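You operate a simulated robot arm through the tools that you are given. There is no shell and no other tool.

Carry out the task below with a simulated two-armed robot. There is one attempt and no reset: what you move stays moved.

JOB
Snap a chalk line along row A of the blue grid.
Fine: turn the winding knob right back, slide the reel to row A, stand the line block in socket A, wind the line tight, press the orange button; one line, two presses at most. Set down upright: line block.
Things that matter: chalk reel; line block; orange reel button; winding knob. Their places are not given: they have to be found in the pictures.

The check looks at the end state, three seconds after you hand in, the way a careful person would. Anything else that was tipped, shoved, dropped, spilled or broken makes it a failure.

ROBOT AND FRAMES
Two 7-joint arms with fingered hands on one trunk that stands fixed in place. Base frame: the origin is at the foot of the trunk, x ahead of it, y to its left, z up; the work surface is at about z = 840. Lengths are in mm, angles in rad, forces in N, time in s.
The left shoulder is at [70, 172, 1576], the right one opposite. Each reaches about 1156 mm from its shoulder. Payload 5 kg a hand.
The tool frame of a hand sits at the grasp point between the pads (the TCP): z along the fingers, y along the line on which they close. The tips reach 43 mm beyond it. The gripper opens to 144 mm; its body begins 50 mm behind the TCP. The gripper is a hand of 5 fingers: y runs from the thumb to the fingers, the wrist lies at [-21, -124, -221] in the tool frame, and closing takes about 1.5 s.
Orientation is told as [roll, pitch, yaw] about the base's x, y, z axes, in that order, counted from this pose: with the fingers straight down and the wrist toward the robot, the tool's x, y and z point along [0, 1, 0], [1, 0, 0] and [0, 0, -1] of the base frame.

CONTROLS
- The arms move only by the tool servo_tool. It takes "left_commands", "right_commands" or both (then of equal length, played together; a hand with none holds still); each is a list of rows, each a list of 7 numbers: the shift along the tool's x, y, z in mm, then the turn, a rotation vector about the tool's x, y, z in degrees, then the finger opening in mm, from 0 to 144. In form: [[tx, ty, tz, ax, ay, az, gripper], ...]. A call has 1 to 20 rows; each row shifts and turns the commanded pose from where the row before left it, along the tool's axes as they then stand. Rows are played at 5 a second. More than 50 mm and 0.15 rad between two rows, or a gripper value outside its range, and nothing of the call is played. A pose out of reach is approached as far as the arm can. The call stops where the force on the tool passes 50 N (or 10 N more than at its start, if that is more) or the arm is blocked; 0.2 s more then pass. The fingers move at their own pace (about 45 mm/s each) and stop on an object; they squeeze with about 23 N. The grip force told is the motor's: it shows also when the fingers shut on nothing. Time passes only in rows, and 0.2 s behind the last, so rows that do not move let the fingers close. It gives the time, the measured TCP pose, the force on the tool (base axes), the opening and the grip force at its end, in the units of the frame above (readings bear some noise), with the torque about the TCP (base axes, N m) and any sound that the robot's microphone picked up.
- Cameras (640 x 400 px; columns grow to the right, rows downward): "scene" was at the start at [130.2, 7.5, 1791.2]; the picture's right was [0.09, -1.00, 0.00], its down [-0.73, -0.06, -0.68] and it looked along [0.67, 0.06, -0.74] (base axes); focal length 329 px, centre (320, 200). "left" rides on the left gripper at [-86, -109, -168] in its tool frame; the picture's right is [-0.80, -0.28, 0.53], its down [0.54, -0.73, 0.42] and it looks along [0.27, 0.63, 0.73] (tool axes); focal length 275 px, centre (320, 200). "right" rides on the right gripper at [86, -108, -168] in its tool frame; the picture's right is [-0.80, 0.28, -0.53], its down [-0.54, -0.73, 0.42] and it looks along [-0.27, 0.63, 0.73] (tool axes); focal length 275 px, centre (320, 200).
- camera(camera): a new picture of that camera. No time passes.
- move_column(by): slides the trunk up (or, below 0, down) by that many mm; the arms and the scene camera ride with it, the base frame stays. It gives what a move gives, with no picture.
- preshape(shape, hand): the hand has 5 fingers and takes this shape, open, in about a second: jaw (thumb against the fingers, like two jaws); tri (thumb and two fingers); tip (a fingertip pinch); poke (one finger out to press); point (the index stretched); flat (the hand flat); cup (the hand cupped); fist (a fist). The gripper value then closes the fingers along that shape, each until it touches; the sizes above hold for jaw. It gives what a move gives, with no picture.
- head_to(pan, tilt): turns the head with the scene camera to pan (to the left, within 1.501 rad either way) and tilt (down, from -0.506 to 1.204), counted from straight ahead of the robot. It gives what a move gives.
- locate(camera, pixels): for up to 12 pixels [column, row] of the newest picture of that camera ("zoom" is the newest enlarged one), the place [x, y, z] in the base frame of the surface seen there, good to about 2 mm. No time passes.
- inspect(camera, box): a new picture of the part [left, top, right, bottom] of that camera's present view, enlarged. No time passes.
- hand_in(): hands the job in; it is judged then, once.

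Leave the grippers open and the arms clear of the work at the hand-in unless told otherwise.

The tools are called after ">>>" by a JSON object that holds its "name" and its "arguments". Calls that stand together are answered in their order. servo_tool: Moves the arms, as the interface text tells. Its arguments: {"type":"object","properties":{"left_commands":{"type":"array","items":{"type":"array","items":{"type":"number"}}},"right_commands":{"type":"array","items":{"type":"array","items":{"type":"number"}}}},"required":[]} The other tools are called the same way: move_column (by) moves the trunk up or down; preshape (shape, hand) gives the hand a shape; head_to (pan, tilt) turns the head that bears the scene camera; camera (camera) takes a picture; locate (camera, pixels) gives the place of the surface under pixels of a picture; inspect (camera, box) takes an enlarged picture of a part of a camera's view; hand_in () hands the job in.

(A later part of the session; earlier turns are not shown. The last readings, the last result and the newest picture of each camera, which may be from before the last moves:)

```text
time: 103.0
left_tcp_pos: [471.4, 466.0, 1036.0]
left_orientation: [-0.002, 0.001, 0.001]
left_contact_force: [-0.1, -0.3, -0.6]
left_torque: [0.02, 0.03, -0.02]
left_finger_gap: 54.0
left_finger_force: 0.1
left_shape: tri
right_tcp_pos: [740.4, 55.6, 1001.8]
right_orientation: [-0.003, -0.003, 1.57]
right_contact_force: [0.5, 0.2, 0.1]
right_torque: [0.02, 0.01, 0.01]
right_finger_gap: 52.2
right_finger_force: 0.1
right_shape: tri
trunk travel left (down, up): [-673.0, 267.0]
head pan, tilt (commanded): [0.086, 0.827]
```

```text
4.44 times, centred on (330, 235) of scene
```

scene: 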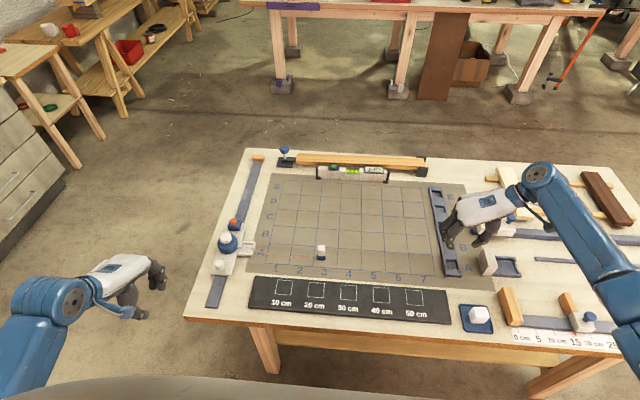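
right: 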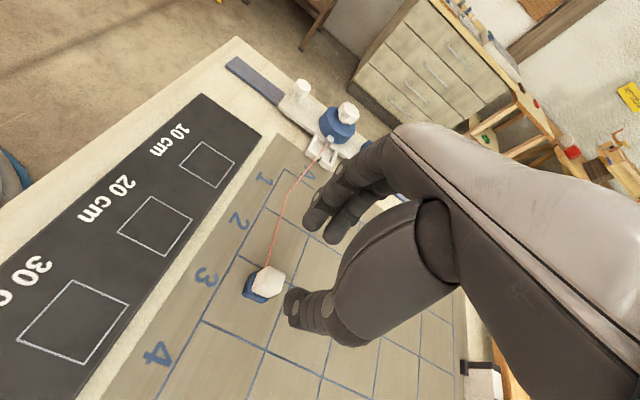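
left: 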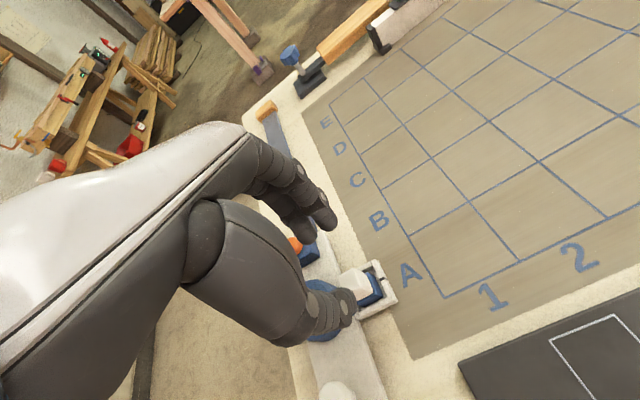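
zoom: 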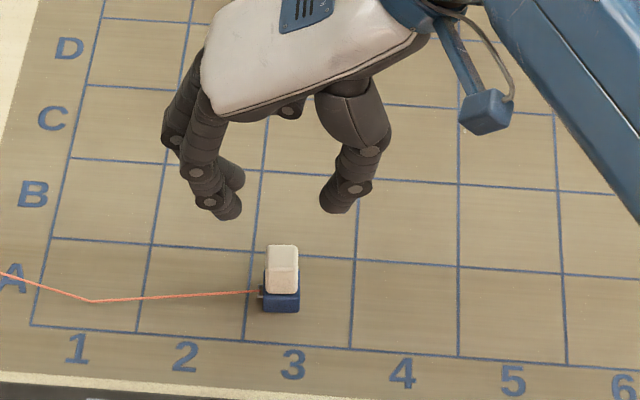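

The hand straddles the block in y. I descend 60 mm and check.

>>> {"name": "servo_tool", "arguments": {"right_commands": [[0, 0, 30, 0, 0, 0, 52], [0, 0, 30, 0, 0, 0, 52], [0, 0, 0, 0, 0, 0, 52]]}}

>>> {"name": "inspect", "arguments": {"camera": "right", "box": [200, 150, 400, 350]}}

>>> {"name": "inspect", "arguments": {"camera": "scene", "box": [285, 205, 365, 275]}}

```text
time: 103.8
left_tcp_pos: [469.4, 466.3, 1036.7]
left_orientation: [-0.004, 0.0, 0.001]
left_contact_force: [-1.5, 0.5, 0.7]
left_torque: [-0.01, -0.04, -0.02]
left_finger_gap: 53.8
left_finger_force: 0.0
left_shape: tri
right_tcp_pos: [739.8, 55.2, 940.2]
right_orientation: [-0.003, -0.004, 1.572]
right_contact_force: [0.0, 0.5, -1.3]
right_torque: [-0.01, -0.02, -0.01]
right_finger_gap: 52.0
right_finger_force: 0.1
right_shape: tri
trunk travel left (down, up): [-673.0, 267.0]
head pan, tilt (commanded): [0.086, 0.827]
```

```text
2.00 times, centred on (300, 250) of right
```

zoom: 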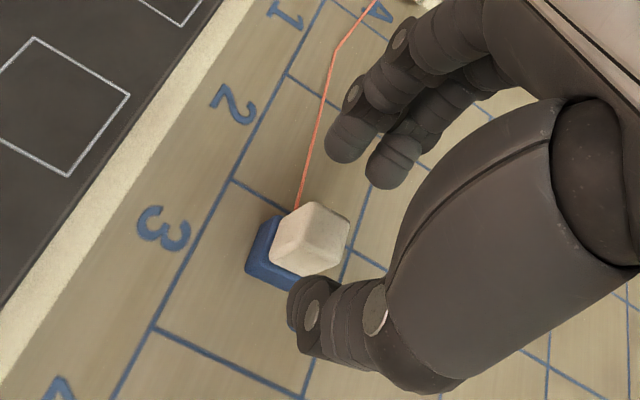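

```text
5.71 times, centred on (325, 240) of scene
```

zoom: 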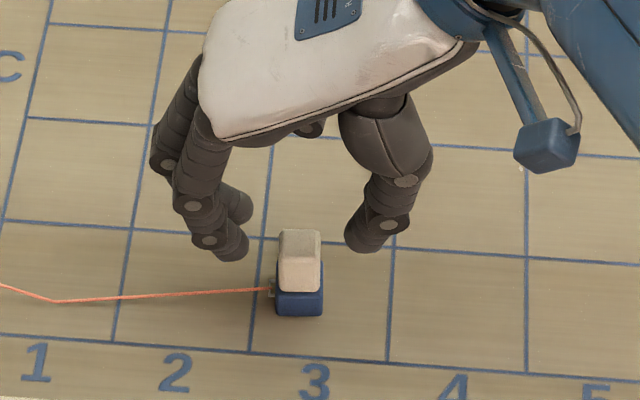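

>>> {"name": "locate", "arguments": {"camera": "zoom", "pixels": [[232, 252], [240, 205], [222, 245], [365, 240], [375, 215], [300, 240], [300, 265], [300, 305], [245, 250], [350, 235]]}}

```text
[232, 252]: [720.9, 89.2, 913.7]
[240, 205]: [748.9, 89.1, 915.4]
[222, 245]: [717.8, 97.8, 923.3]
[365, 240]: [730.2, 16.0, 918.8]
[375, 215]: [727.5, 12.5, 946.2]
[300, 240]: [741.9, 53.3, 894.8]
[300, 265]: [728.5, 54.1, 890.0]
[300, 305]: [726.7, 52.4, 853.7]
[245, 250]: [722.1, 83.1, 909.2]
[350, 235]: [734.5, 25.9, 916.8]
```

Fingers are centred at about x ≈ 742, block at 739. I shift 2 mm and descend to TCP z ≈ 908, then close.

>>> {"name": "servo_tool", "arguments": {"right_commands": [[2, -0.5, 15, 0, 0, 0, 52], [0, 0, 12, 0, 0, 0, 52], [0, 0, 5, 0, 0, 0, 52], [0, 0, 0, 0, 0, 0, 52], [0, 0, 0, 0, 0, 0, 5], [0, 0, 0, 0, 0, 0, 5], [0, 0, 0, 0, 0, 0, 5], [0, 0, 0, 0, 0, 0, 5], [0, 0, 0, 0, 0, 0, 5], [0, 0, 0, 0, 0, 0, 5]]}}

>>> {"name": "inspect", "arguments": {"camera": "right", "box": [200, 150, 400, 350]}}

>>> {"name": "inspect", "arguments": {"camera": "scene", "box": [285, 205, 365, 275]}}

```text
time: 106.0
left_tcp_pos: [470.2, 466.8, 1036.1]
left_orientation: [-0.003, 0.001, -0.001]
left_contact_force: [0.3, -0.1, -0.7]
left_torque: [0.02, -0.01, 0.0]
left_finger_gap: 54.0
left_finger_force: 0.0
left_shape: tri
right_tcp_pos: [737.6, 55.2, 909.0]
right_orientation: [-0.003, -0.004, 1.57]
right_contact_force: [-0.7, 1.0, 0.3]
right_torque: [0.01, 0.03, -0.01]
right_finger_gap: 19.5
right_finger_force: 23.1
right_shape: tri
trunk travel left (down, up): [-673.0, 267.0]
head pan, tilt (commanded): [0.086, 0.827]
```

```text
2.00 times, centred on (300, 250) of right
```

zoom: 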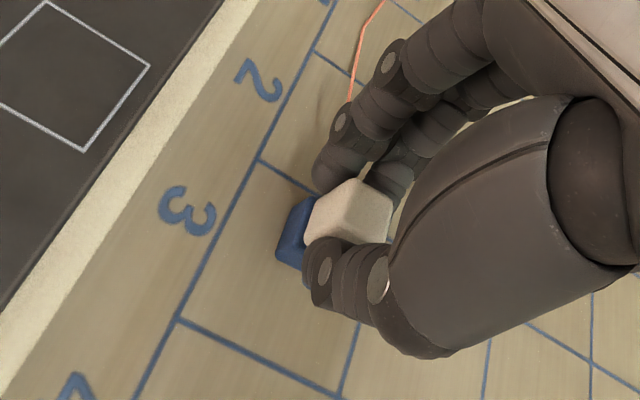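

```text
5.71 times, centred on (325, 240) of scene
```

zoom: 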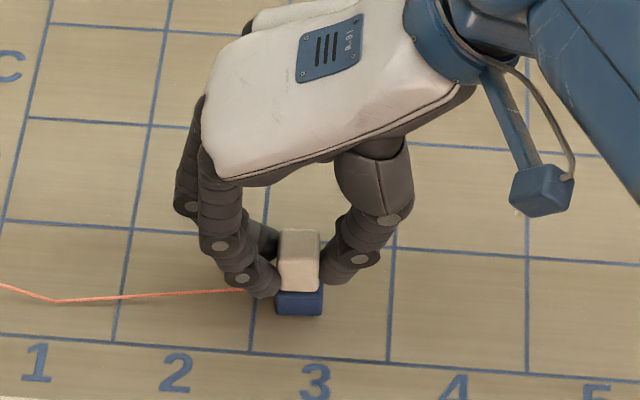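

Gripped. I lift 35 mm and check that the block comes up level with the line free.

>>> {"name": "servo_tool", "arguments": {"right_commands": [[0, 0, -5, 0, 0, 0, 5], [0, 0, -10, 0, 0, 0, 5], [0, 0, -10, 0, 0, 0, 5], [0, 0, -10, 0, 0, 0, 5], [0, 0, 0, 0, 0, 0, 5]]}}

>>> {"name": "inspect", "arguments": {"camera": "scene", "box": [285, 205, 365, 275]}}

>>> {"name": "inspect", "arguments": {"camera": "right", "box": [200, 150, 400, 350]}}

```text
time: 107.2
left_tcp_pos: [471.4, 465.7, 1035.4]
left_orientation: [-0.002, 0.002, 0.0]
left_contact_force: [-0.3, 0.2, 0.1]
left_torque: [0.0, 0.03, -0.01]
left_finger_gap: 53.8
left_finger_force: 0.0
left_shape: tri
right_tcp_pos: [739.9, 54.4, 943.2]
right_orientation: [0.0, -0.002, 1.57]
right_contact_force: [-0.2, -0.2, -0.7]
right_torque: [-0.02, -0.03, 0.05]
right_finger_gap: 19.6
right_finger_force: 23.1
right_shape: tri
trunk travel left (down, up): [-673.0, 267.0]
head pan, tilt (commanded): [0.086, 0.827]
```

```text
5.71 times, centred on (325, 240) of scene
```

zoom: 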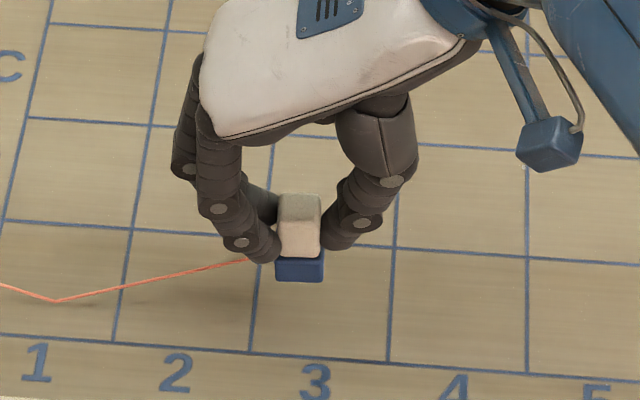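

```text
2.00 times, centred on (300, 250) of right
```

zoom: 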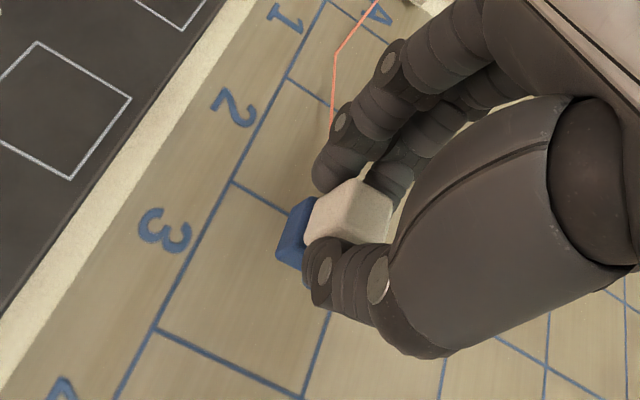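

The block is up and level, line free. I carry it −y by 425 mm in 25 mm steps at constant height.

>>> {"name": "servo_tool", "arguments": {"right_commands": [[0, -20, 0, 0, 0, 0, 5], [0, -25, 0, 0, 0, 0, 5], [0, -25, 0, 0, 0, 0, 5], [0, -25, 0, 0, 0, 0, 5], [0, -25, 0, 0, 0, 0, 5], [0, -25, 0, 0, 0, 0, 5], [0, -25, 0, 0, 0, 0, 5], [0, -25, 0, 0, 0, 0, 5], [0, -25, 0, 0, 0, 0, 5], [0, -25, 0, 0, 0, 0, 5], [0, -25, 0, 0, 0, 0, 5], [0, -25, 0, 0, 0, 0, 5], [0, -25, 0, 0, 0, 0, 5], [0, -25, 0, 0, 0, 0, 5], [0, -25, 0, 0, 0, 0, 5], [0, -25, 0, 0, 0, 0, 5], [0, -25, 0, 0, 0, 0, 5], [0, -10, 0, 0, 0, 0, 5], [0, 0, 0, 0, 0, 0, 5]]}}

>>> {"name": "camera", "arguments": {"camera": "scene"}}

>>> {"name": "inspect", "arguments": {"camera": "scene", "box": [425, 215, 495, 285]}}

>>> {"name": "inspect", "arguments": {"camera": "right", "box": [200, 150, 400, 350]}}

```text
time: 111.2
left_tcp_pos: [470.6, 467.5, 1036.4]
left_orientation: [-0.003, 0.0, 0.001]
left_contact_force: [-0.3, -0.3, 0.2]
left_torque: [-0.01, 0.01, 0.0]
left_finger_gap: 54.0
left_finger_force: 0.0
left_shape: tri
right_tcp_pos: [739.4, -375.0, 944.0]
right_orientation: [-0.005, -0.003, 1.572]
right_contact_force: [-0.6, 1.4, -0.4]
right_torque: [0.0, -0.03, -0.01]
right_finger_gap: 19.3
right_finger_force: 23.1
right_shape: tri
trunk travel left (down, up): [-673.0, 267.0]
head pan, tilt (commanded): [0.086, 0.827]
```

```text
taken
```

scene: 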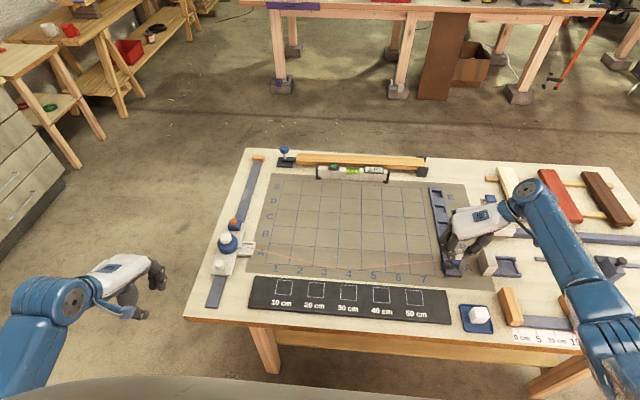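

```text
5.71 times, centred on (460, 250) of scene
```

zoom: 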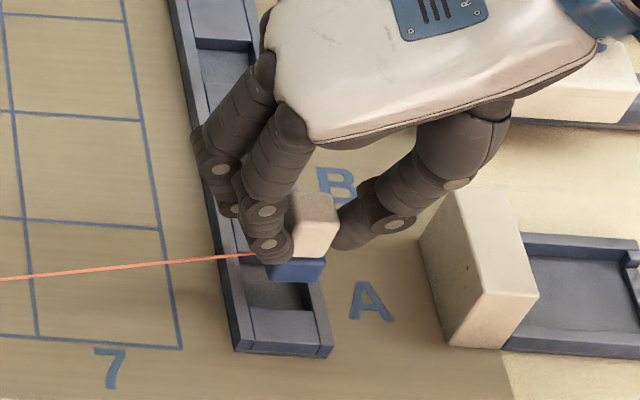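

```text
2.00 times, centred on (300, 250) of right
```

zoom: 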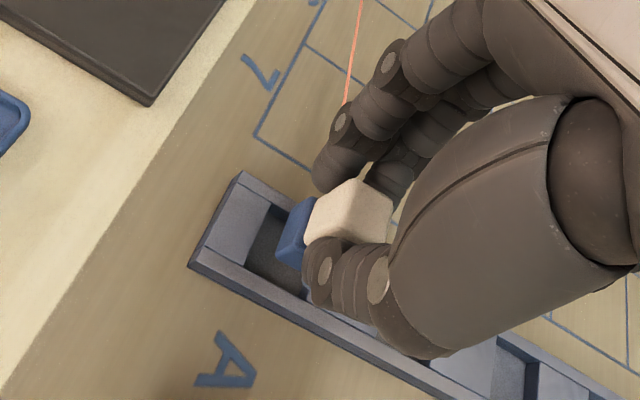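

The block hangs just above the strip near socket A. I'll locate the foot's edges to centre it on the socket (x 721–758, y −357…−392).

>>> {"name": "inspect", "arguments": {"camera": "scene", "box": [450, 240, 490, 280]}}

>>> {"name": "inspect", "arguments": {"camera": "right", "box": [260, 210, 360, 310]}}

```text
10.00 times, centred on (470, 260) of scene
```

zoom: 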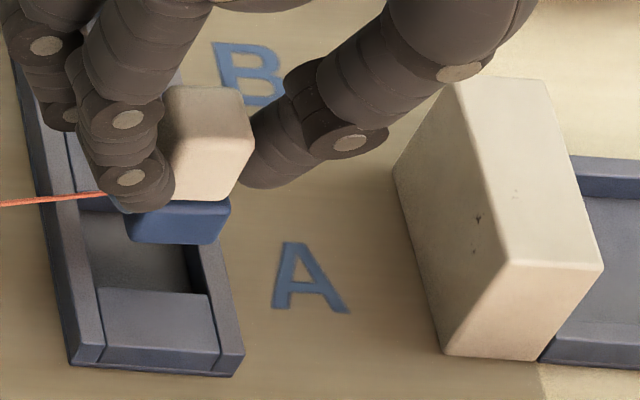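

```text
4.00 times, centred on (310, 260) of right
```

zoom: 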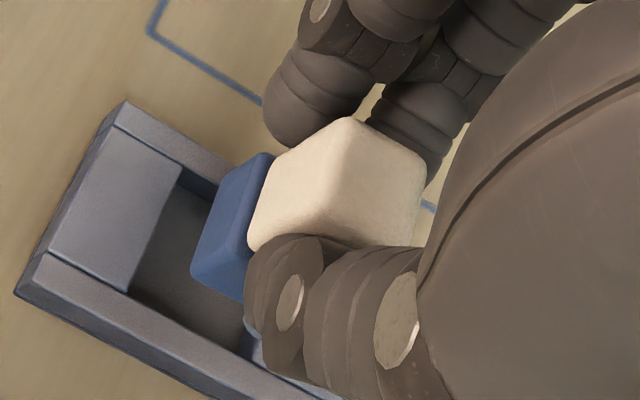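

>>> {"name": "locate", "arguments": {"camera": "zoom", "pixels": [[225, 215], [255, 165], [205, 260], [240, 285], [240, 220], [345, 125], [415, 175], [255, 235], [300, 190], [370, 180], [330, 215], [160, 240]]}}

>>> {"name": "inspect", "arguments": {"camera": "scene", "box": [450, 240, 490, 280]}}

>>> {"name": "locate", "arguments": {"camera": "zoom", "pixels": [[135, 235], [170, 238], [210, 238], [225, 210], [185, 180], [250, 150], [215, 100], [240, 95], [200, 160], [175, 225], [100, 285], [210, 290]]}}

```text
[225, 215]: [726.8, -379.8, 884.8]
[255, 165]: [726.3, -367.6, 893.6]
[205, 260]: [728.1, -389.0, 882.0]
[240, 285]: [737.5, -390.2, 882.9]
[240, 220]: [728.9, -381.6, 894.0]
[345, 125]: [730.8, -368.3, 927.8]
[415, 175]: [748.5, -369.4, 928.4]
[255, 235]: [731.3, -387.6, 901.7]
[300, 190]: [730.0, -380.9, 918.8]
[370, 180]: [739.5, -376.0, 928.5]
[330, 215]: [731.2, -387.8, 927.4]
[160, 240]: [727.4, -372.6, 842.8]
```

```text
10.00 times, centred on (470, 260) of scene
```

zoom: 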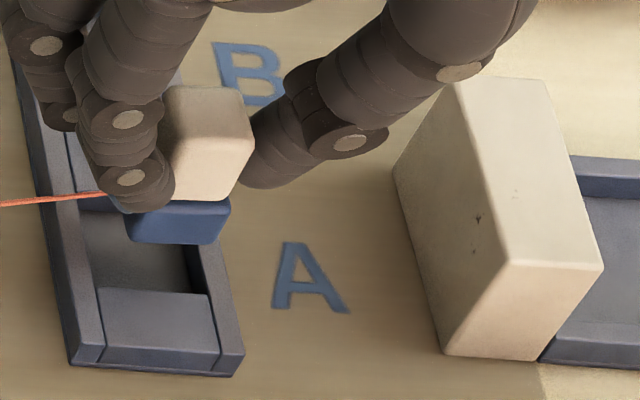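

```text
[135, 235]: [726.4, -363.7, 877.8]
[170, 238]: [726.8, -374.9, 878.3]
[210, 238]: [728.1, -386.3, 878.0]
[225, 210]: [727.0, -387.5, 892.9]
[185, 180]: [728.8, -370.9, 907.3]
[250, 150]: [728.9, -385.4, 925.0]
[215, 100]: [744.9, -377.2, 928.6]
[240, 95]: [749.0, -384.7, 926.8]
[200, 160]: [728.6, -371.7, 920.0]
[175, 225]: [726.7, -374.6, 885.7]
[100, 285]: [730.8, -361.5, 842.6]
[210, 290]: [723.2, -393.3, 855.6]
```

The foot spans x 727–753, y −389…−362, centred on the socket. I lower 18 mm to just above the rim and check.

>>> {"name": "servo_tool", "arguments": {"right_commands": [[0, 0, 8, 0, 0, 0, 5], [0, 0, 6, 0, 0, 0, 5], [0, 0, 4, 0, 0, 0, 5], [0, 0, 0, 0, 0, 0, 5]]}}

>>> {"name": "inspect", "arguments": {"camera": "right", "box": [260, 210, 360, 310]}}

>>> {"name": "inspect", "arguments": {"camera": "scene", "box": [440, 235, 490, 280]}}

```text
time: 112.2
left_tcp_pos: [469.4, 465.6, 1035.1]
left_orientation: [-0.003, 0.0, 0.0]
left_contact_force: [0.2, -0.6, -1.1]
left_torque: [0.0, -0.01, -0.03]
left_finger_gap: 53.7
left_finger_force: 0.2
left_shape: tri
right_tcp_pos: [738.6, -375.2, 925.5]
right_orientation: [-0.001, -0.004, 1.572]
right_contact_force: [-0.2, 0.3, -1.0]
right_torque: [-0.02, 0.02, 0.02]
right_finger_gap: 19.6
right_finger_force: 23.6
right_shape: tri
trunk travel left (down, up): [-673.0, 267.0]
head pan, tilt (commanded): [0.086, 0.827]
```

```text
4.00 times, centred on (310, 260) of right
```

zoom: 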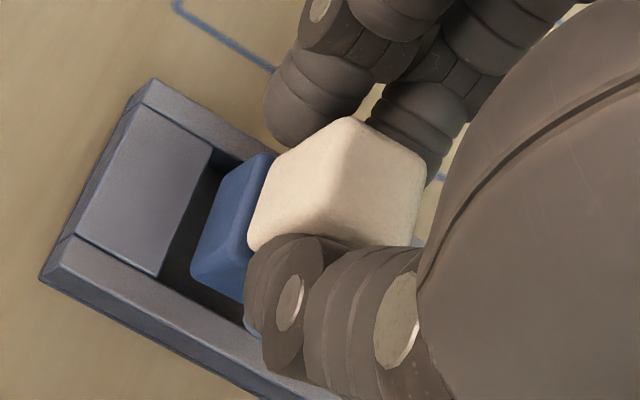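

```text
8.89 times, centred on (465, 258) of scene
```

zoom: 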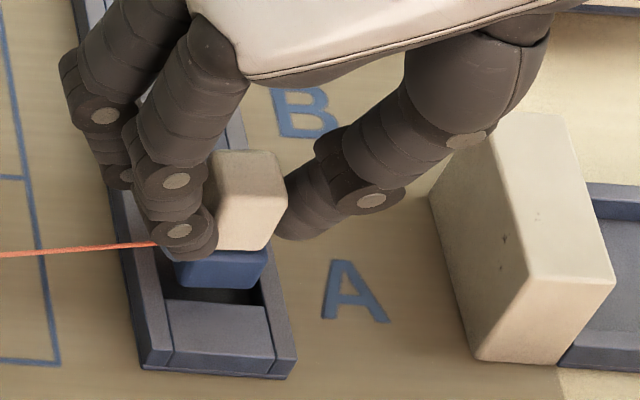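

Well centred over the opening. I lower in small steps into the socket, watching force.

>>> {"name": "servo_tool", "arguments": {"right_commands": [[0, 0, 4, 0, 0, 0, 5], [0, 0, 4, 0, 0, 0, 5], [0, 0, 3, 0, 0, 0, 5], [0, 0, 2, 0, 0, 0, 5], [0, 0, 0, 0, 0, 0, 5]]}}

>>> {"name": "inspect", "arguments": {"camera": "right", "box": [260, 210, 360, 310]}}

```text
time: 113.3
left_tcp_pos: [470.1, 466.4, 1037.5]
left_orientation: [-0.003, 0.0, -0.001]
left_contact_force: [0.4, 0.5, 0.2]
left_torque: [0.04, 0.0, -0.01]
left_finger_gap: 53.8
left_finger_force: 0.0
left_shape: tri
right_tcp_pos: [739.1, -376.1, 911.5]
right_orientation: [-0.004, -0.003, 1.572]
right_contact_force: [0.1, -0.7, 2.0]
right_torque: [0.03, -0.01, 0.04]
right_finger_gap: 19.4
right_finger_force: 23.1
right_shape: tri
trunk travel left (down, up): [-673.0, 267.0]
head pan, tilt (commanded): [0.086, 0.827]
```

```text
4.00 times, centred on (310, 260) of right
```

zoom: 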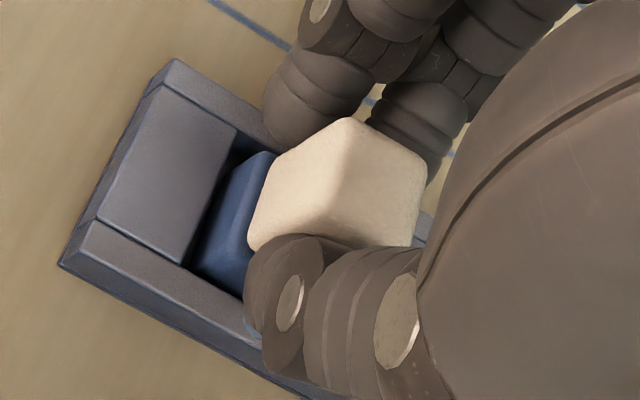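

Force reads 2 N up — the floor is near. Another 1 mm at a time.

>>> {"name": "servo_tool", "arguments": {"right_commands": [[0, 0, 1, 0, 0, 0, 5], [0, 0, 1, 0, 0, 0, 5], [0, 0, 0, 0, 0, 0, 5]]}}

```text
time: 114.2
left_tcp_pos: [469.8, 466.4, 1035.8]
left_orientation: [-0.002, 0.0, 0.0]
left_contact_force: [-0.1, 0.6, 0.2]
left_torque: [0.03, 0.02, 0.0]
left_finger_gap: 53.9
left_finger_force: 0.0
left_shape: tri
right_tcp_pos: [738.8, -376.9, 911.4]
right_orientation: [-0.005, -0.003, 1.569]
right_contact_force: [0.0, -1.1, 12.1]
right_torque: [-0.03, -0.02, 0.04]
right_finger_gap: 19.8
right_finger_force: 23.0
right_shape: tri
trunk travel left (down, up): [-673.0, 267.0]
head pan, tilt (commanded): [0.086, 0.827]
```

12 N: the block is seated (bottom at socket floor ≈ 842). I relieve 1.5 mm and open the fingers.

>>> {"name": "servo_tool", "arguments": {"right_commands": [[0, 0, -1.5, 0, 0, 0, 5], [0, 0, 0, 0, 0, 0, 21], [0, 0, 0, 0, 0, 0, 25], [0, 0, 0, 0, 0, 0, 32], [0, 0, 0, 0, 0, 0, 42], [0, 0, 0, 0, 0, 0, 52], [0, 0, 0, 0, 0, 0, 52]]}}

>>> {"name": "inspect", "arguments": {"camera": "right", "box": [240, 190, 380, 330]}}

>>> {"name": "inspect", "arguments": {"camera": "scene", "box": [440, 235, 490, 280]}}

```text
time: 115.8
left_tcp_pos: [470.2, 465.9, 1036.4]
left_orientation: [-0.003, 0.0, -0.001]
left_contact_force: [-0.2, 0.5, 0.7]
left_torque: [0.0, 0.02, -0.02]
left_finger_gap: 53.9
left_finger_force: 0.1
left_shape: tri
right_tcp_pos: [738.8, -375.6, 911.6]
right_orientation: [0.0, -0.003, 1.571]
right_contact_force: [0.1, 0.2, 0.6]
right_torque: [0.04, -0.03, 0.01]
right_finger_gap: 51.4
right_finger_force: 0.0
right_shape: tri
trunk travel left (down, up): [-673.0, 267.0]
head pan, tilt (commanded): [0.086, 0.827]
```

```text
2.86 times, centred on (310, 260) of right
```

zoom: 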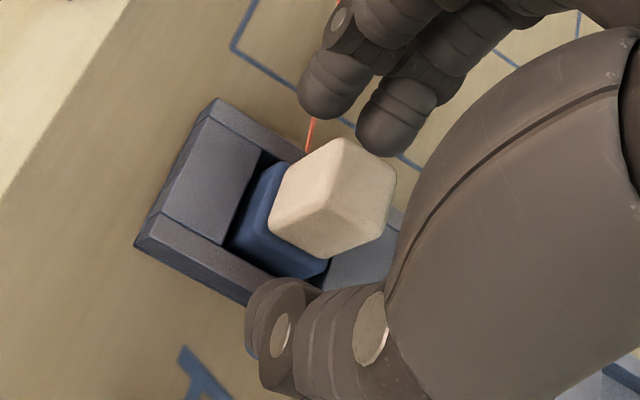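

```text
8.89 times, centred on (465, 258) of scene
```

zoom: 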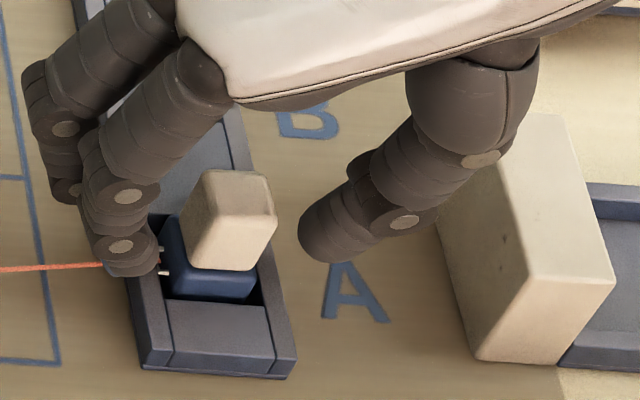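

The block stands in socket A, released. I lift the right hand straight up and then pull it away toward the robot's right.

>>> {"name": "servo_tool", "arguments": {"right_commands": [[0, 0, -10, 0, 0, 0, 54], [0, 0, -25, 0, 0, 0, 54], [0, 0, -40, 0, 0, 0, 54], [0, 0, -40, 0, 0, 0, 54], [0, 0, -40, 0, 0, 0, 54], [20, -10, -30, 0, 0, 0, 54], [30, -15, -30, 0, 0, 0, 54], [30, -15, -20, 0, 0, 0, 54], [30, -15, 0, 0, 0, 0, 54], [30, -15, 0, 0, 0, 0, 54], [30, -15, 0, 0, 0, 0, 54]]}}

>>> {"name": "camera", "arguments": {"camera": "scene"}}

>>> {"name": "inspect", "arguments": {"camera": "scene", "box": [440, 235, 490, 280]}}

>>> {"name": "inspect", "arguments": {"camera": "scene", "box": [205, 210, 475, 290]}}

```text
time: 118.2
left_tcp_pos: [470.3, 465.5, 1037.0]
left_orientation: [-0.002, 0.0, 0.001]
left_contact_force: [-0.4, 0.4, -0.1]
left_torque: [-0.01, -0.05, 0.01]
left_finger_gap: 53.9
left_finger_force: 0.0
left_shape: tri
right_tcp_pos: [566.8, -462.2, 1146.1]
right_orientation: [-0.004, -0.003, 1.572]
right_contact_force: [0.9, 0.0, 0.0]
right_torque: [0.02, -0.02, -0.01]
right_finger_gap: 53.6
right_finger_force: 0.1
right_shape: tri
trunk travel left (down, up): [-673.0, 267.0]
head pan, tilt (commanded): [0.086, 0.827]
```

```text
taken
```

scene: 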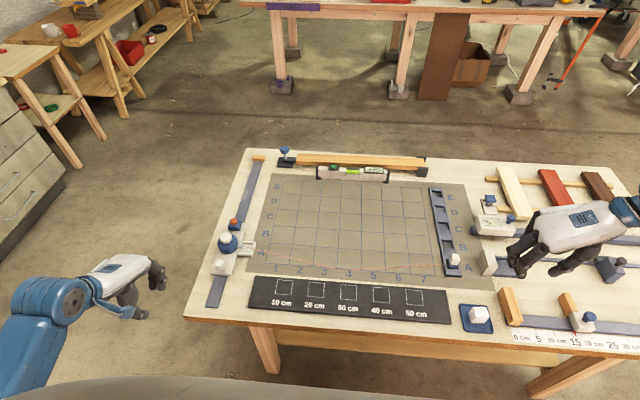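

```text
8.89 times, centred on (465, 258) of scene
```

zoom: 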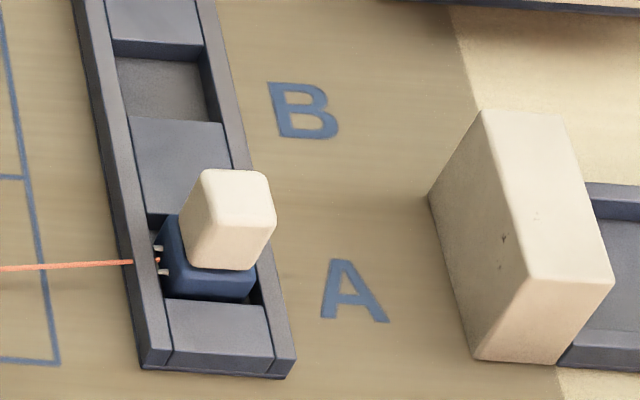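

```text
2.37 times, centred on (340, 250) of scene
```

zoom: 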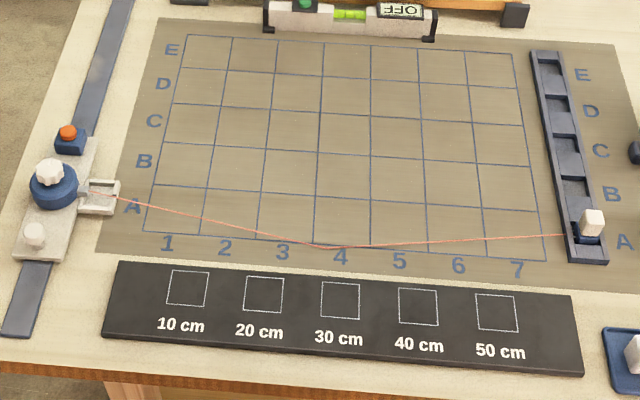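

The block is upright in socket A and the line sags across row A. Next I wind: left hand goes above the knob (740, 369.5) and turns to yaw +45° for clockwise strokes.

>>> {"name": "servo_tool", "arguments": {"left_commands": [[-12.1, 33.7, 2, 0, 0, 0, 52], [-12.1, 33.7, 2, 0, 0, 0, 52], [-12.1, 33.7, 2, 0, 0, 0, 52], [-12.1, 33.7, 2, 0, 0, 0, 52], [-12.1, 33.7, 2, 0, 0, 0, 52], [-12.1, 33.7, 2, 0, 0, 0, 52], [-12.1, 33.7, 2, 0, 0, 0, 52], [-12.1, 33.7, 2, 0, 0, 0, 52], [0, 0, 0, 0, 0, -7.5, 52], [0, 0, 0, 0, 0, -7.5, 52], [0, 0, 0, 0, 0, -7.5, 52], [0, 0, 0, 0, 0, -7.5, 52], [0, 0, 0, 0, 0, -7.5, 52], [0, 0, 0, 0, 0, -7.5, 52], [0, 0, 0, 0, 0, 0, 52]]}}

>>> {"name": "camera", "arguments": {"camera": "left"}}

>>> {"name": "inspect", "arguments": {"camera": "left", "box": [260, 170, 460, 350]}}

```text
time: 121.3
left_tcp_pos: [738.8, 369.5, 1020.0]
left_orientation: [-0.004, 0.003, 0.786]
left_contact_force: [0.7, -0.1, -0.3]
left_torque: [0.03, 0.0, -0.02]
left_finger_gap: 52.3
left_finger_force: 0.1
left_shape: tri
right_tcp_pos: [567.4, -461.2, 1145.0]
right_orientation: [-0.004, -0.001, 1.57]
right_contact_force: [0.2, -0.2, -0.2]
right_torque: [-0.04, -0.02, 0.04]
right_finger_gap: 53.5
right_finger_force: 0.0
right_shape: tri
trunk travel left (down, up): [-673.0, 267.0]
head pan, tilt (commanded): [0.086, 0.827]
```

```text
taken
```

left: 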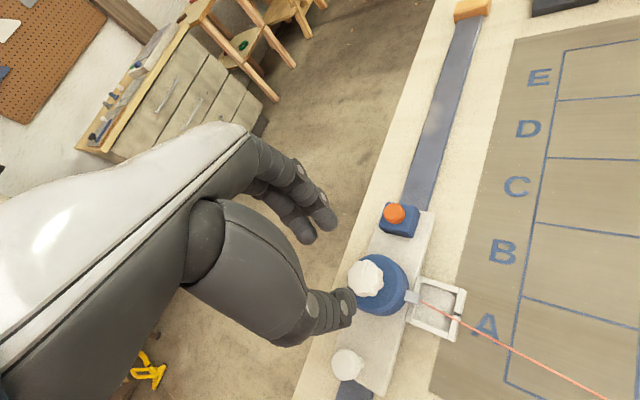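

```text
2.22 times, centred on (360, 260) of left
```

zoom: 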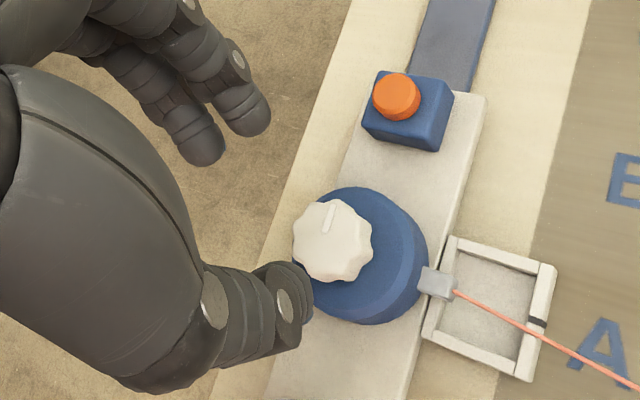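

>>> {"name": "locate", "arguments": {"camera": "zoom", "pixels": [[332, 203], [298, 240], [335, 275], [370, 240], [325, 235], [331, 215], [397, 90], [400, 105], [385, 95], [412, 100], [440, 285], [537, 322]]}}

```text
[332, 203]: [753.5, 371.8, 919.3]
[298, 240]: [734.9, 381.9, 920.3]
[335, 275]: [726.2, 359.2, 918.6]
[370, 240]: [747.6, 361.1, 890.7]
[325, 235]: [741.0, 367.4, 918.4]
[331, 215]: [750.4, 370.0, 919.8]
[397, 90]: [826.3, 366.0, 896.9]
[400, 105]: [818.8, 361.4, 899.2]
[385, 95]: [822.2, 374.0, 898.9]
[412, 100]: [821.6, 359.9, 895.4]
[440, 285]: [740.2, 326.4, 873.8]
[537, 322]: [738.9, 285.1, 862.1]
```

Knob centre confirmed ≈ (740, 369). I descend to TCP z ≈ 937 with gap 52.

>>> {"name": "servo_tool", "arguments": {"left_commands": [[-1, 0.5, 30, 0, 0, 0, 52], [0, 0, 30, 0, 0, 0, 52], [0, 0, 15, 0, 0, 0, 52], [0, 0, 8, 0, 0, 0, 52], [0, 0, 0, 0, 0, 0, 52]]}}

>>> {"name": "inspect", "arguments": {"camera": "left", "box": [260, 170, 420, 350]}}

```text
time: 122.5
left_tcp_pos: [741.5, 367.5, 935.7]
left_orientation: [-0.002, 0.002, 0.786]
left_contact_force: [1.4, 0.0, 0.2]
left_torque: [0.02, -0.03, 0.01]
left_finger_gap: 52.1
left_finger_force: 0.1
left_shape: tri
right_tcp_pos: [568.0, -460.9, 1147.0]
right_orientation: [-0.002, -0.002, 1.57]
right_contact_force: [0.9, -0.1, 0.3]
right_torque: [-0.01, 0.0, 0.04]
right_finger_gap: 53.9
right_finger_force: 0.1
right_shape: tri
trunk travel left (down, up): [-673.0, 267.0]
head pan, tilt (commanded): [0.086, 0.827]
```

```text
2.22 times, centred on (340, 260) of left
```

zoom: 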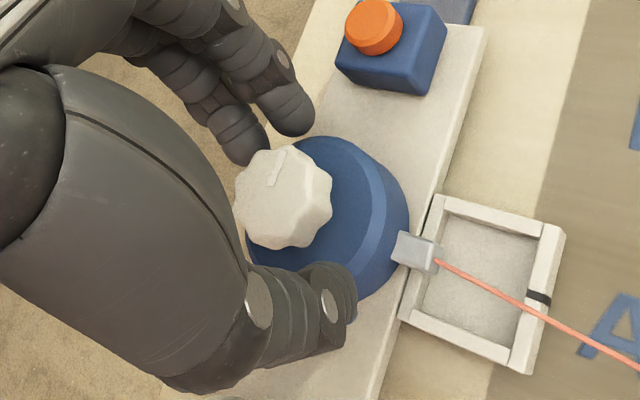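

Good. I close on the knob and turn clockwise 40°, then check torque and line.

>>> {"name": "servo_tool", "arguments": {"left_commands": [[0, 0, -1, 0, 0, 0, 20], [0, 0, 0, 0, 0, 0, 20], [0, 0, 0, 0, 0, 0, 20], [0, 0, 0, 0, 0, 0, 20], [0, 0, 0, 0, 0, 0, 20], [0, 0, 0, 0, 0, 0, 20], [0, 0, 0, 0, 0, 5, 20], [0, 0, 0, 0, 0, 5, 20], [0, 0, 0, 0, 0, 5, 20], [0, 0, 0, 0, 0, 5, 20], [0, 0, 0, 0, 0, 5, 20], [0, 0, 0, 0, 0, 5, 20], [0, 0, 0, 0, 0, 5, 20], [0, 0, 0, 0, 0, 5, 20]]}}

>>> {"name": "inspect", "arguments": {"camera": "scene", "box": [205, 210, 475, 290]}}

>>> {"name": "inspect", "arguments": {"camera": "left", "box": [260, 170, 420, 350]}}

```text
time: 125.5
left_tcp_pos: [740.9, 369.0, 937.6]
left_orientation: [-0.004, 0.001, 0.085]
left_contact_force: [-1.3, 0.0, 0.5]
left_torque: [0.0, 0.05, 0.05]
left_finger_gap: 27.3
left_finger_force: 23.1
left_shape: tri
right_tcp_pos: [566.8, -462.0, 1145.9]
right_orientation: [-0.002, -0.005, 1.571]
right_contact_force: [0.2, 0.8, -0.3]
right_torque: [-0.02, 0.03, 0.0]
right_finger_gap: 53.8
right_finger_force: 0.1
right_shape: tri
trunk travel left (down, up): [-673.0, 267.0]
head pan, tilt (commanded): [0.086, 0.827]
```

```text
2.37 times, centred on (340, 250) of scene
```

zoom: 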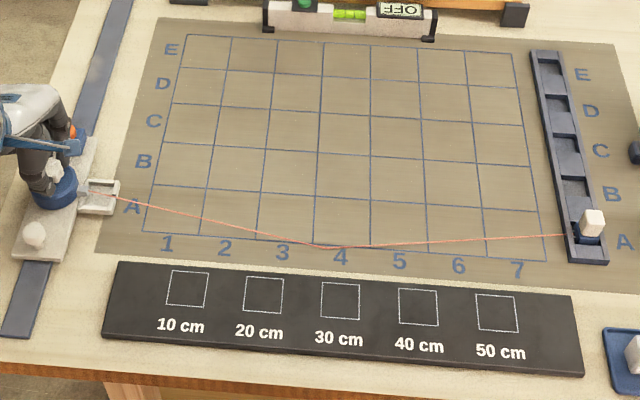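

```text
2.22 times, centred on (340, 260) of left
```

zoom: 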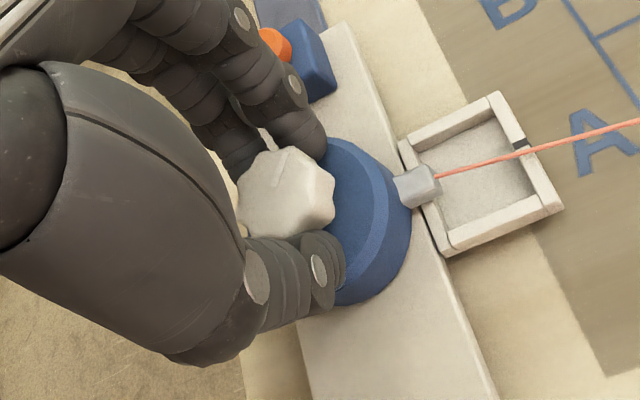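

The knob follows; the line hasn't visibly tightened yet. I continue clockwise 75° to yaw −70°.

>>> {"name": "servo_tool", "arguments": {"left_commands": [[0, 0, 0, 0, 0, 5, 20], [0, 0, 0, 0, 0, 5, 20], [0, 0, 0, 0, 0, 5, 20], [0, 0, 0, 0, 0, 5, 20], [0, 0, 0, 0, 0, 5, 20], [0, 0, 0, 0, 0, 5, 20], [0, 0, 0, 0, 0, 5, 20], [0, 0, 0, 0, 0, 5, 20], [0, 0, 0, 0, 0, 5, 20], [0, 0, 0, 0, 0, 5, 20], [0, 0, 0, 0, 0, 5, 20], [0, 0, 0, 0, 0, 5, 20], [0, 0, 0, 0, 0, 5, 20], [0, 0, 0, 0, 0, 5, 20]]}}

>>> {"name": "inspect", "arguments": {"camera": "scene", "box": [205, 210, 475, 290]}}

>>> {"name": "inspect", "arguments": {"camera": "left", "box": [260, 170, 420, 350]}}

```text
time: 128.6
left_tcp_pos: [741.1, 370.1, 936.7]
left_orientation: [-0.002, -0.002, -1.135]
left_contact_force: [-2.5, 6.6, 1.8]
left_torque: [0.21, 0.1, 0.06]
left_finger_gap: 27.1
left_finger_force: 23.1
left_shape: tri
right_tcp_pos: [568.4, -460.8, 1146.4]
right_orientation: [-0.002, -0.003, 1.572]
right_contact_force: [-0.5, 0.5, 0.6]
right_torque: [0.01, 0.01, 0.0]
right_finger_gap: 53.6
right_finger_force: 0.0
right_shape: tri
trunk travel left (down, up): [-673.0, 267.0]
head pan, tilt (commanded): [0.086, 0.827]
```

```text
2.37 times, centred on (340, 250) of scene
```

zoom: 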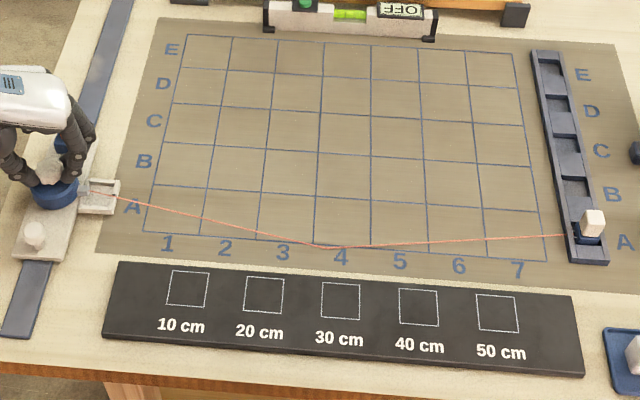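

```text
2.22 times, centred on (340, 260) of left
```

zoom: 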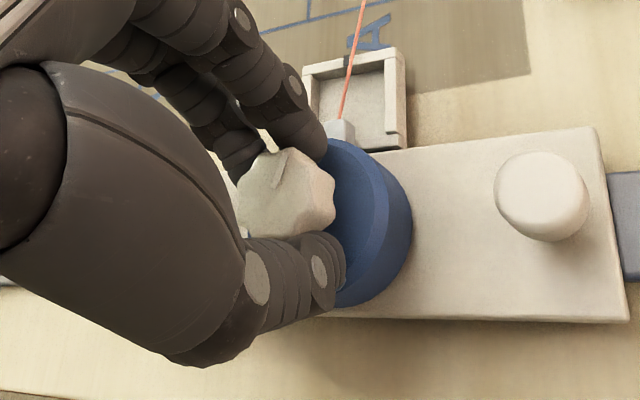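

No visible tightening yet after 110°. I release, lift, and swing back to yaw +45° for the next stroke.

>>> {"name": "servo_tool", "arguments": {"left_commands": [[0, 0, 0, 0, 0, 0, 52], [0, 0, 0, 0, 0, 0, 52], [0, 0, -5, 0, 0, 0, 52], [0, 0, -25, 0, 0, 0, 52], [0, 0, -20, 0, 0, 0, 52], [0, 0, 0, 0, 0, -7.86, 52], [0, 0, 0, 0, 0, -7.86, 52], [0, 0, 0, 0, 0, -7.86, 52], [0, 0, 0, 0, 0, -7.86, 52], [0, 0, 0, 0, 0, -7.86, 52], [0, 0, 0, 0, 0, -7.86, 52], [0, 0, 0, 0, 0, -7.86, 52], [0, 0, 0, 0, 0, -7.86, 52], [0, 0, 0, 0, 0, -7.86, 52], [0, 0, 0, 0, 0, -7.86, 52], [0, 0, 0, 0, 0, -7.86, 52], [0, 0, 0, 0, 0, -7.86, 52], [0, 0, 0, 0, 0, -7.86, 52], [0, 0, 0, 0, 0, -7.82, 52], [0, 0, 0, 0, 0, 0, 52]]}}

>>> {"name": "inspect", "arguments": {"camera": "left", "box": [260, 170, 420, 350]}}

```text
time: 132.8
left_tcp_pos: [739.6, 369.0, 986.3]
left_orientation: [-0.003, 0.004, 0.788]
left_contact_force: [0.1, 0.8, -0.1]
left_torque: [-0.02, -0.04, 0.0]
left_finger_gap: 51.4
left_finger_force: 0.0
left_shape: tri
right_tcp_pos: [567.2, -461.3, 1145.5]
right_orientation: [0.0, -0.004, 1.57]
right_contact_force: [-1.0, 0.3, 0.8]
right_torque: [0.0, -0.02, -0.03]
right_finger_gap: 53.8
right_finger_force: 0.0
right_shape: tri
trunk travel left (down, up): [-673.0, 267.0]
head pan, tilt (commanded): [0.086, 0.827]
```

```text
2.22 times, centred on (340, 260) of left
```

zoom: 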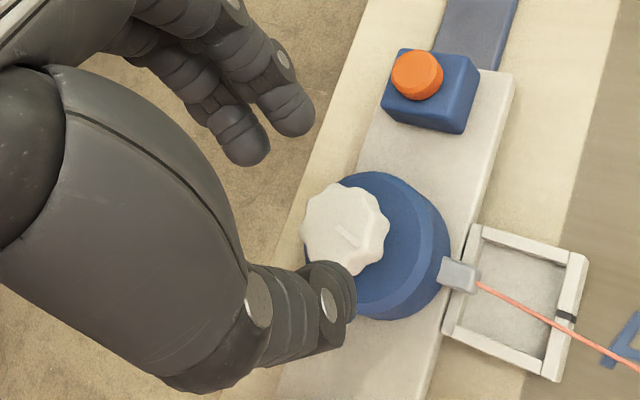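

The knob stayed where I left it. I lower, close and turn clockwise 55° in this call.

>>> {"name": "servo_tool", "arguments": {"left_commands": [[0, 0, 25, 0, 0, 0, 52], [0, 0, 20, 0, 0, 0, 52], [0, 0, 4, 0, 0, 0, 52], [0, 0, 0, 0, 0, 0, 20], [0, 0, 0, 0, 0, 0, 20], [0, 0, 0, 0, 0, 0, 20], [0, 0, 0, 0, 0, 0, 20], [0, 0, 0, 0, 0, 0, 20], [0, 0, 0, 0, 0, 0, 20], [0, 0, 0, 0, 0, 5, 20], [0, 0, 0, 0, 0, 5, 20], [0, 0, 0, 0, 0, 5, 20], [0, 0, 0, 0, 0, 5, 20], [0, 0, 0, 0, 0, 5, 20], [0, 0, 0, 0, 0, 5, 20], [0, 0, 0, 0, 0, 5, 20], [0, 0, 0, 0, 0, 5, 20], [0, 0, 0, 0, 0, 5, 20], [0, 0, 0, 0, 0, 5, 20]]}}

>>> {"name": "inspect", "arguments": {"camera": "scene", "box": [205, 210, 475, 290]}}

>>> {"name": "inspect", "arguments": {"camera": "left", "box": [260, 170, 420, 350]}}

```text
time: 136.8
left_tcp_pos: [741.8, 368.7, 937.6]
left_orientation: [-0.003, -0.001, -0.089]
left_contact_force: [-2.3, -1.8, -2.9]
left_torque: [-0.03, 0.05, 0.01]
left_finger_gap: 26.5
left_finger_force: 23.0
left_shape: tri
right_tcp_pos: [568.1, -461.7, 1147.1]
right_orientation: [-0.003, -0.002, 1.571]
right_contact_force: [0.1, 0.0, 0.2]
right_torque: [0.0, 0.01, 0.0]
right_finger_gap: 53.5
right_finger_force: 0.0
right_shape: tri
trunk travel left (down, up): [-673.0, 267.0]
head pan, tilt (commanded): [0.086, 0.827]
```

```text
2.37 times, centred on (340, 250) of scene
```

zoom: 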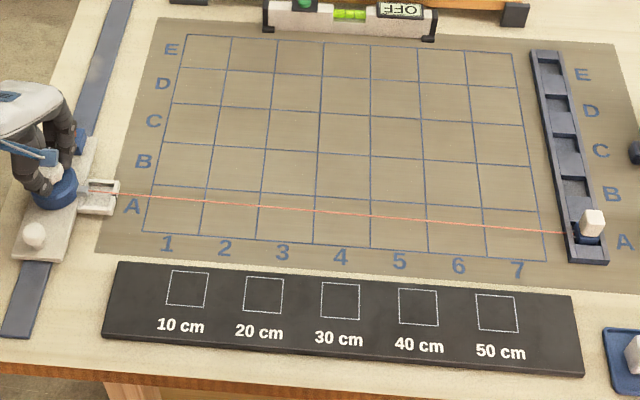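

```text
2.22 times, centred on (340, 260) of left
```

zoom: 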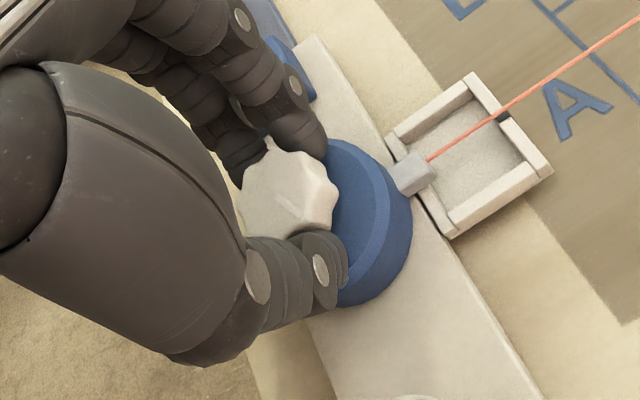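

The line is now straight along row A after 160° of winding. I keep tightening gently: 20° more, reading torque.

>>> {"name": "servo_tool", "arguments": {"left_commands": [[0, 0, 0, 0, 0, 4, 20], [0, 0, 0, 0, 0, 4, 20], [0, 0, 0, 0, 0, 4, 20], [0, 0, 0, 0, 0, 4, 20], [0, 0, 0, 0, 0, 4, 20], [0, 0, 0, 0, 0, 0, 20]]}}

>>> {"name": "inspect", "arguments": {"camera": "scene", "box": [205, 210, 475, 290]}}

>>> {"name": "inspect", "arguments": {"camera": "scene", "box": [440, 235, 490, 280]}}

```text
time: 138.2
left_tcp_pos: [740.6, 369.2, 937.4]
left_orientation: [-0.003, -0.001, -0.437]
left_contact_force: [-3.0, 0.4, -1.5]
left_torque: [-0.01, 0.09, -0.03]
left_finger_gap: 26.8
left_finger_force: 22.9
left_shape: tri
right_tcp_pos: [568.2, -460.4, 1146.0]
right_orientation: [-0.002, -0.005, 1.571]
right_contact_force: [0.7, 0.0, 0.1]
right_torque: [-0.01, 0.04, 0.01]
right_finger_gap: 53.8
right_finger_force: 0.1
right_shape: tri
trunk travel left (down, up): [-673.0, 267.0]
head pan, tilt (commanded): [0.086, 0.827]
```

```text
2.37 times, centred on (340, 250) of scene
```

zoom: 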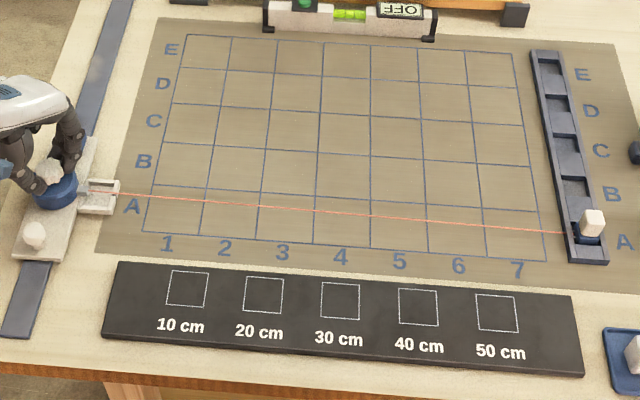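

```text
8.89 times, centred on (465, 258) of scene
```

zoom: 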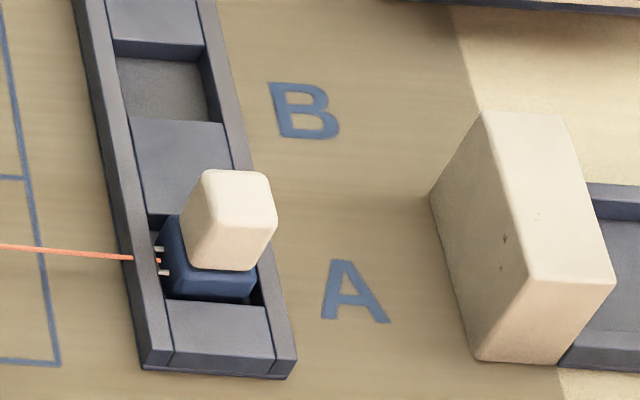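

The line looks straight and the block is steady. Torque is still near zero, so I wind another 40° (to yaw −65°), watching torque.

>>> {"name": "servo_tool", "arguments": {"left_commands": [[0, 0, 0, 0, 0, 4, 20], [0, 0, 0, 0, 0, 4, 20], [0, 0, 0, 0, 0, 4, 20], [0, 0, 0, 0, 0, 4, 20], [0, 0, 0, 0, 0, 4, 20], [0, 0, 0, 0, 0, 0, 20]]}}

>>> {"name": "inspect", "arguments": {"camera": "scene", "box": [225, 230, 345, 280]}}

>>> {"name": "inspect", "arguments": {"camera": "scene", "box": [345, 230, 465, 280]}}

>>> {"name": "inspect", "arguments": {"camera": "left", "box": [260, 170, 420, 350]}}

```text
time: 139.6
left_tcp_pos: [741.0, 369.7, 937.4]
left_orientation: [-0.002, -0.002, -0.786]
left_contact_force: [-2.0, 2.2, -0.6]
left_torque: [0.03, 0.07, 0.0]
left_finger_gap: 26.7
left_finger_force: 22.4
left_shape: tri
right_tcp_pos: [568.5, -462.4, 1145.8]
right_orientation: [-0.002, -0.003, 1.571]
right_contact_force: [-0.2, -0.1, 0.6]
right_torque: [0.04, 0.01, 0.04]
right_finger_gap: 53.7
right_finger_force: 0.1
right_shape: tri
trunk travel left (down, up): [-673.0, 267.0]
head pan, tilt (commanded): [0.086, 0.827]
```

```text
5.33 times, centred on (285, 255) of scene
```

zoom: 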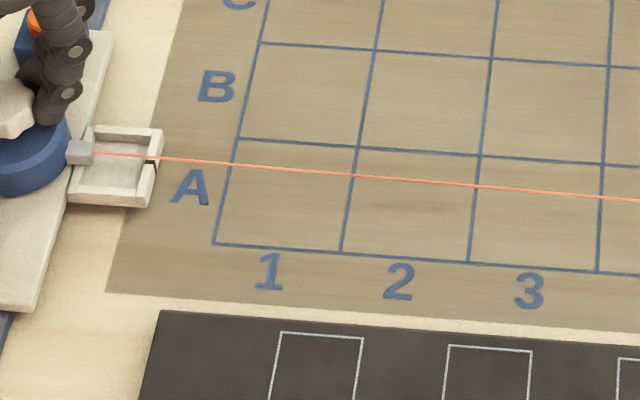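

```text
5.33 times, centred on (405, 255) of scene
```

zoom: 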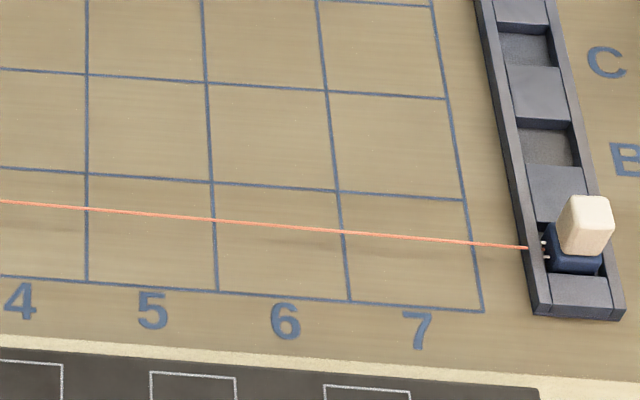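

```text
2.22 times, centred on (340, 260) of left
```

zoom: 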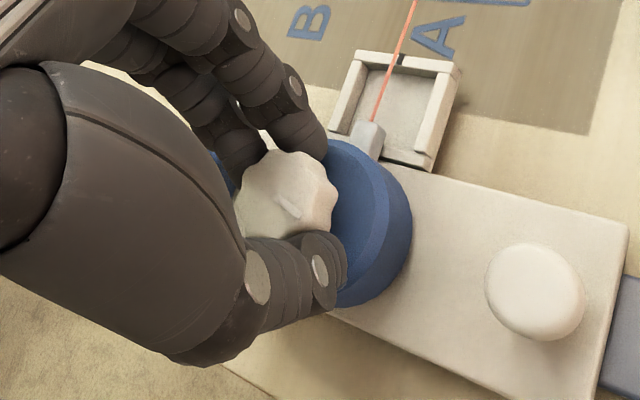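

Straight line; torque still ≈ 0. I wind 25° more to yaw −70°.

>>> {"name": "servo_tool", "arguments": {"left_commands": [[0, 0, 0, 0, 0, 5, 20], [0, 0, 0, 0, 0, 5, 20], [0, 0, 0, 0, 0, 5, 20], [0, 0, 0, 0, 0, 5, 20], [0, 0, 0, 0, 0, 5, 20], [0, 0, 0, 0, 0, 0, 20]]}}

>>> {"name": "inspect", "arguments": {"camera": "left", "box": [260, 170, 420, 350]}}

>>> {"name": "inspect", "arguments": {"camera": "scene", "box": [440, 235, 490, 280]}}

```text
time: 140.9
left_tcp_pos: [740.1, 368.1, 937.0]
left_orientation: [-0.003, -0.003, -1.224]
left_contact_force: [-2.6, 4.2, -3.5]
left_torque: [0.14, 0.06, 0.0]
left_finger_gap: 26.7
left_finger_force: 22.9
left_shape: tri
right_tcp_pos: [567.4, -459.7, 1146.6]
right_orientation: [-0.002, -0.003, 1.572]
right_contact_force: [0.0, -0.4, -1.6]
right_torque: [-0.04, 0.01, 0.0]
right_finger_gap: 53.9
right_finger_force: 0.1
right_shape: tri
trunk travel left (down, up): [-673.0, 267.0]
head pan, tilt (commanded): [0.086, 0.827]
```

```text
2.22 times, centred on (340, 260) of left
```

zoom: 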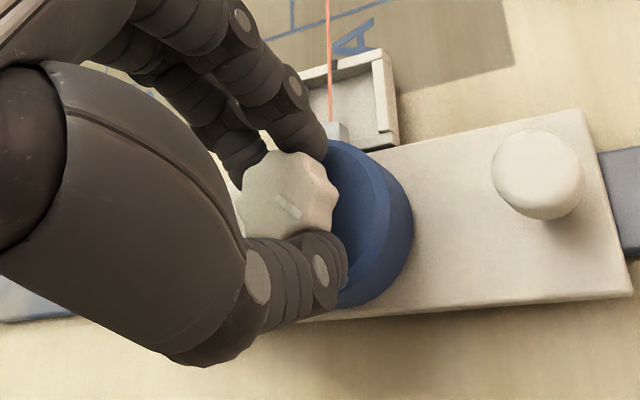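

```text
8.89 times, centred on (465, 258) of scene
```

zoom: 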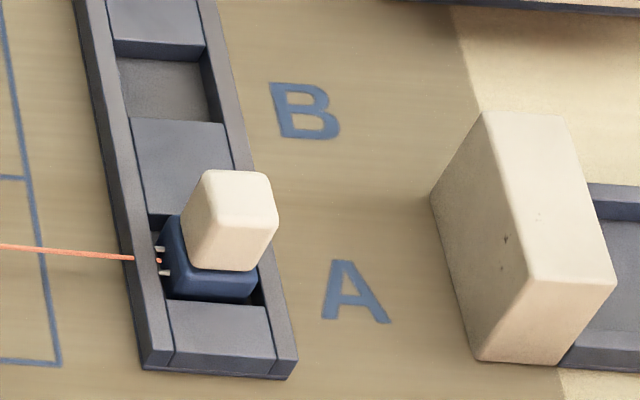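

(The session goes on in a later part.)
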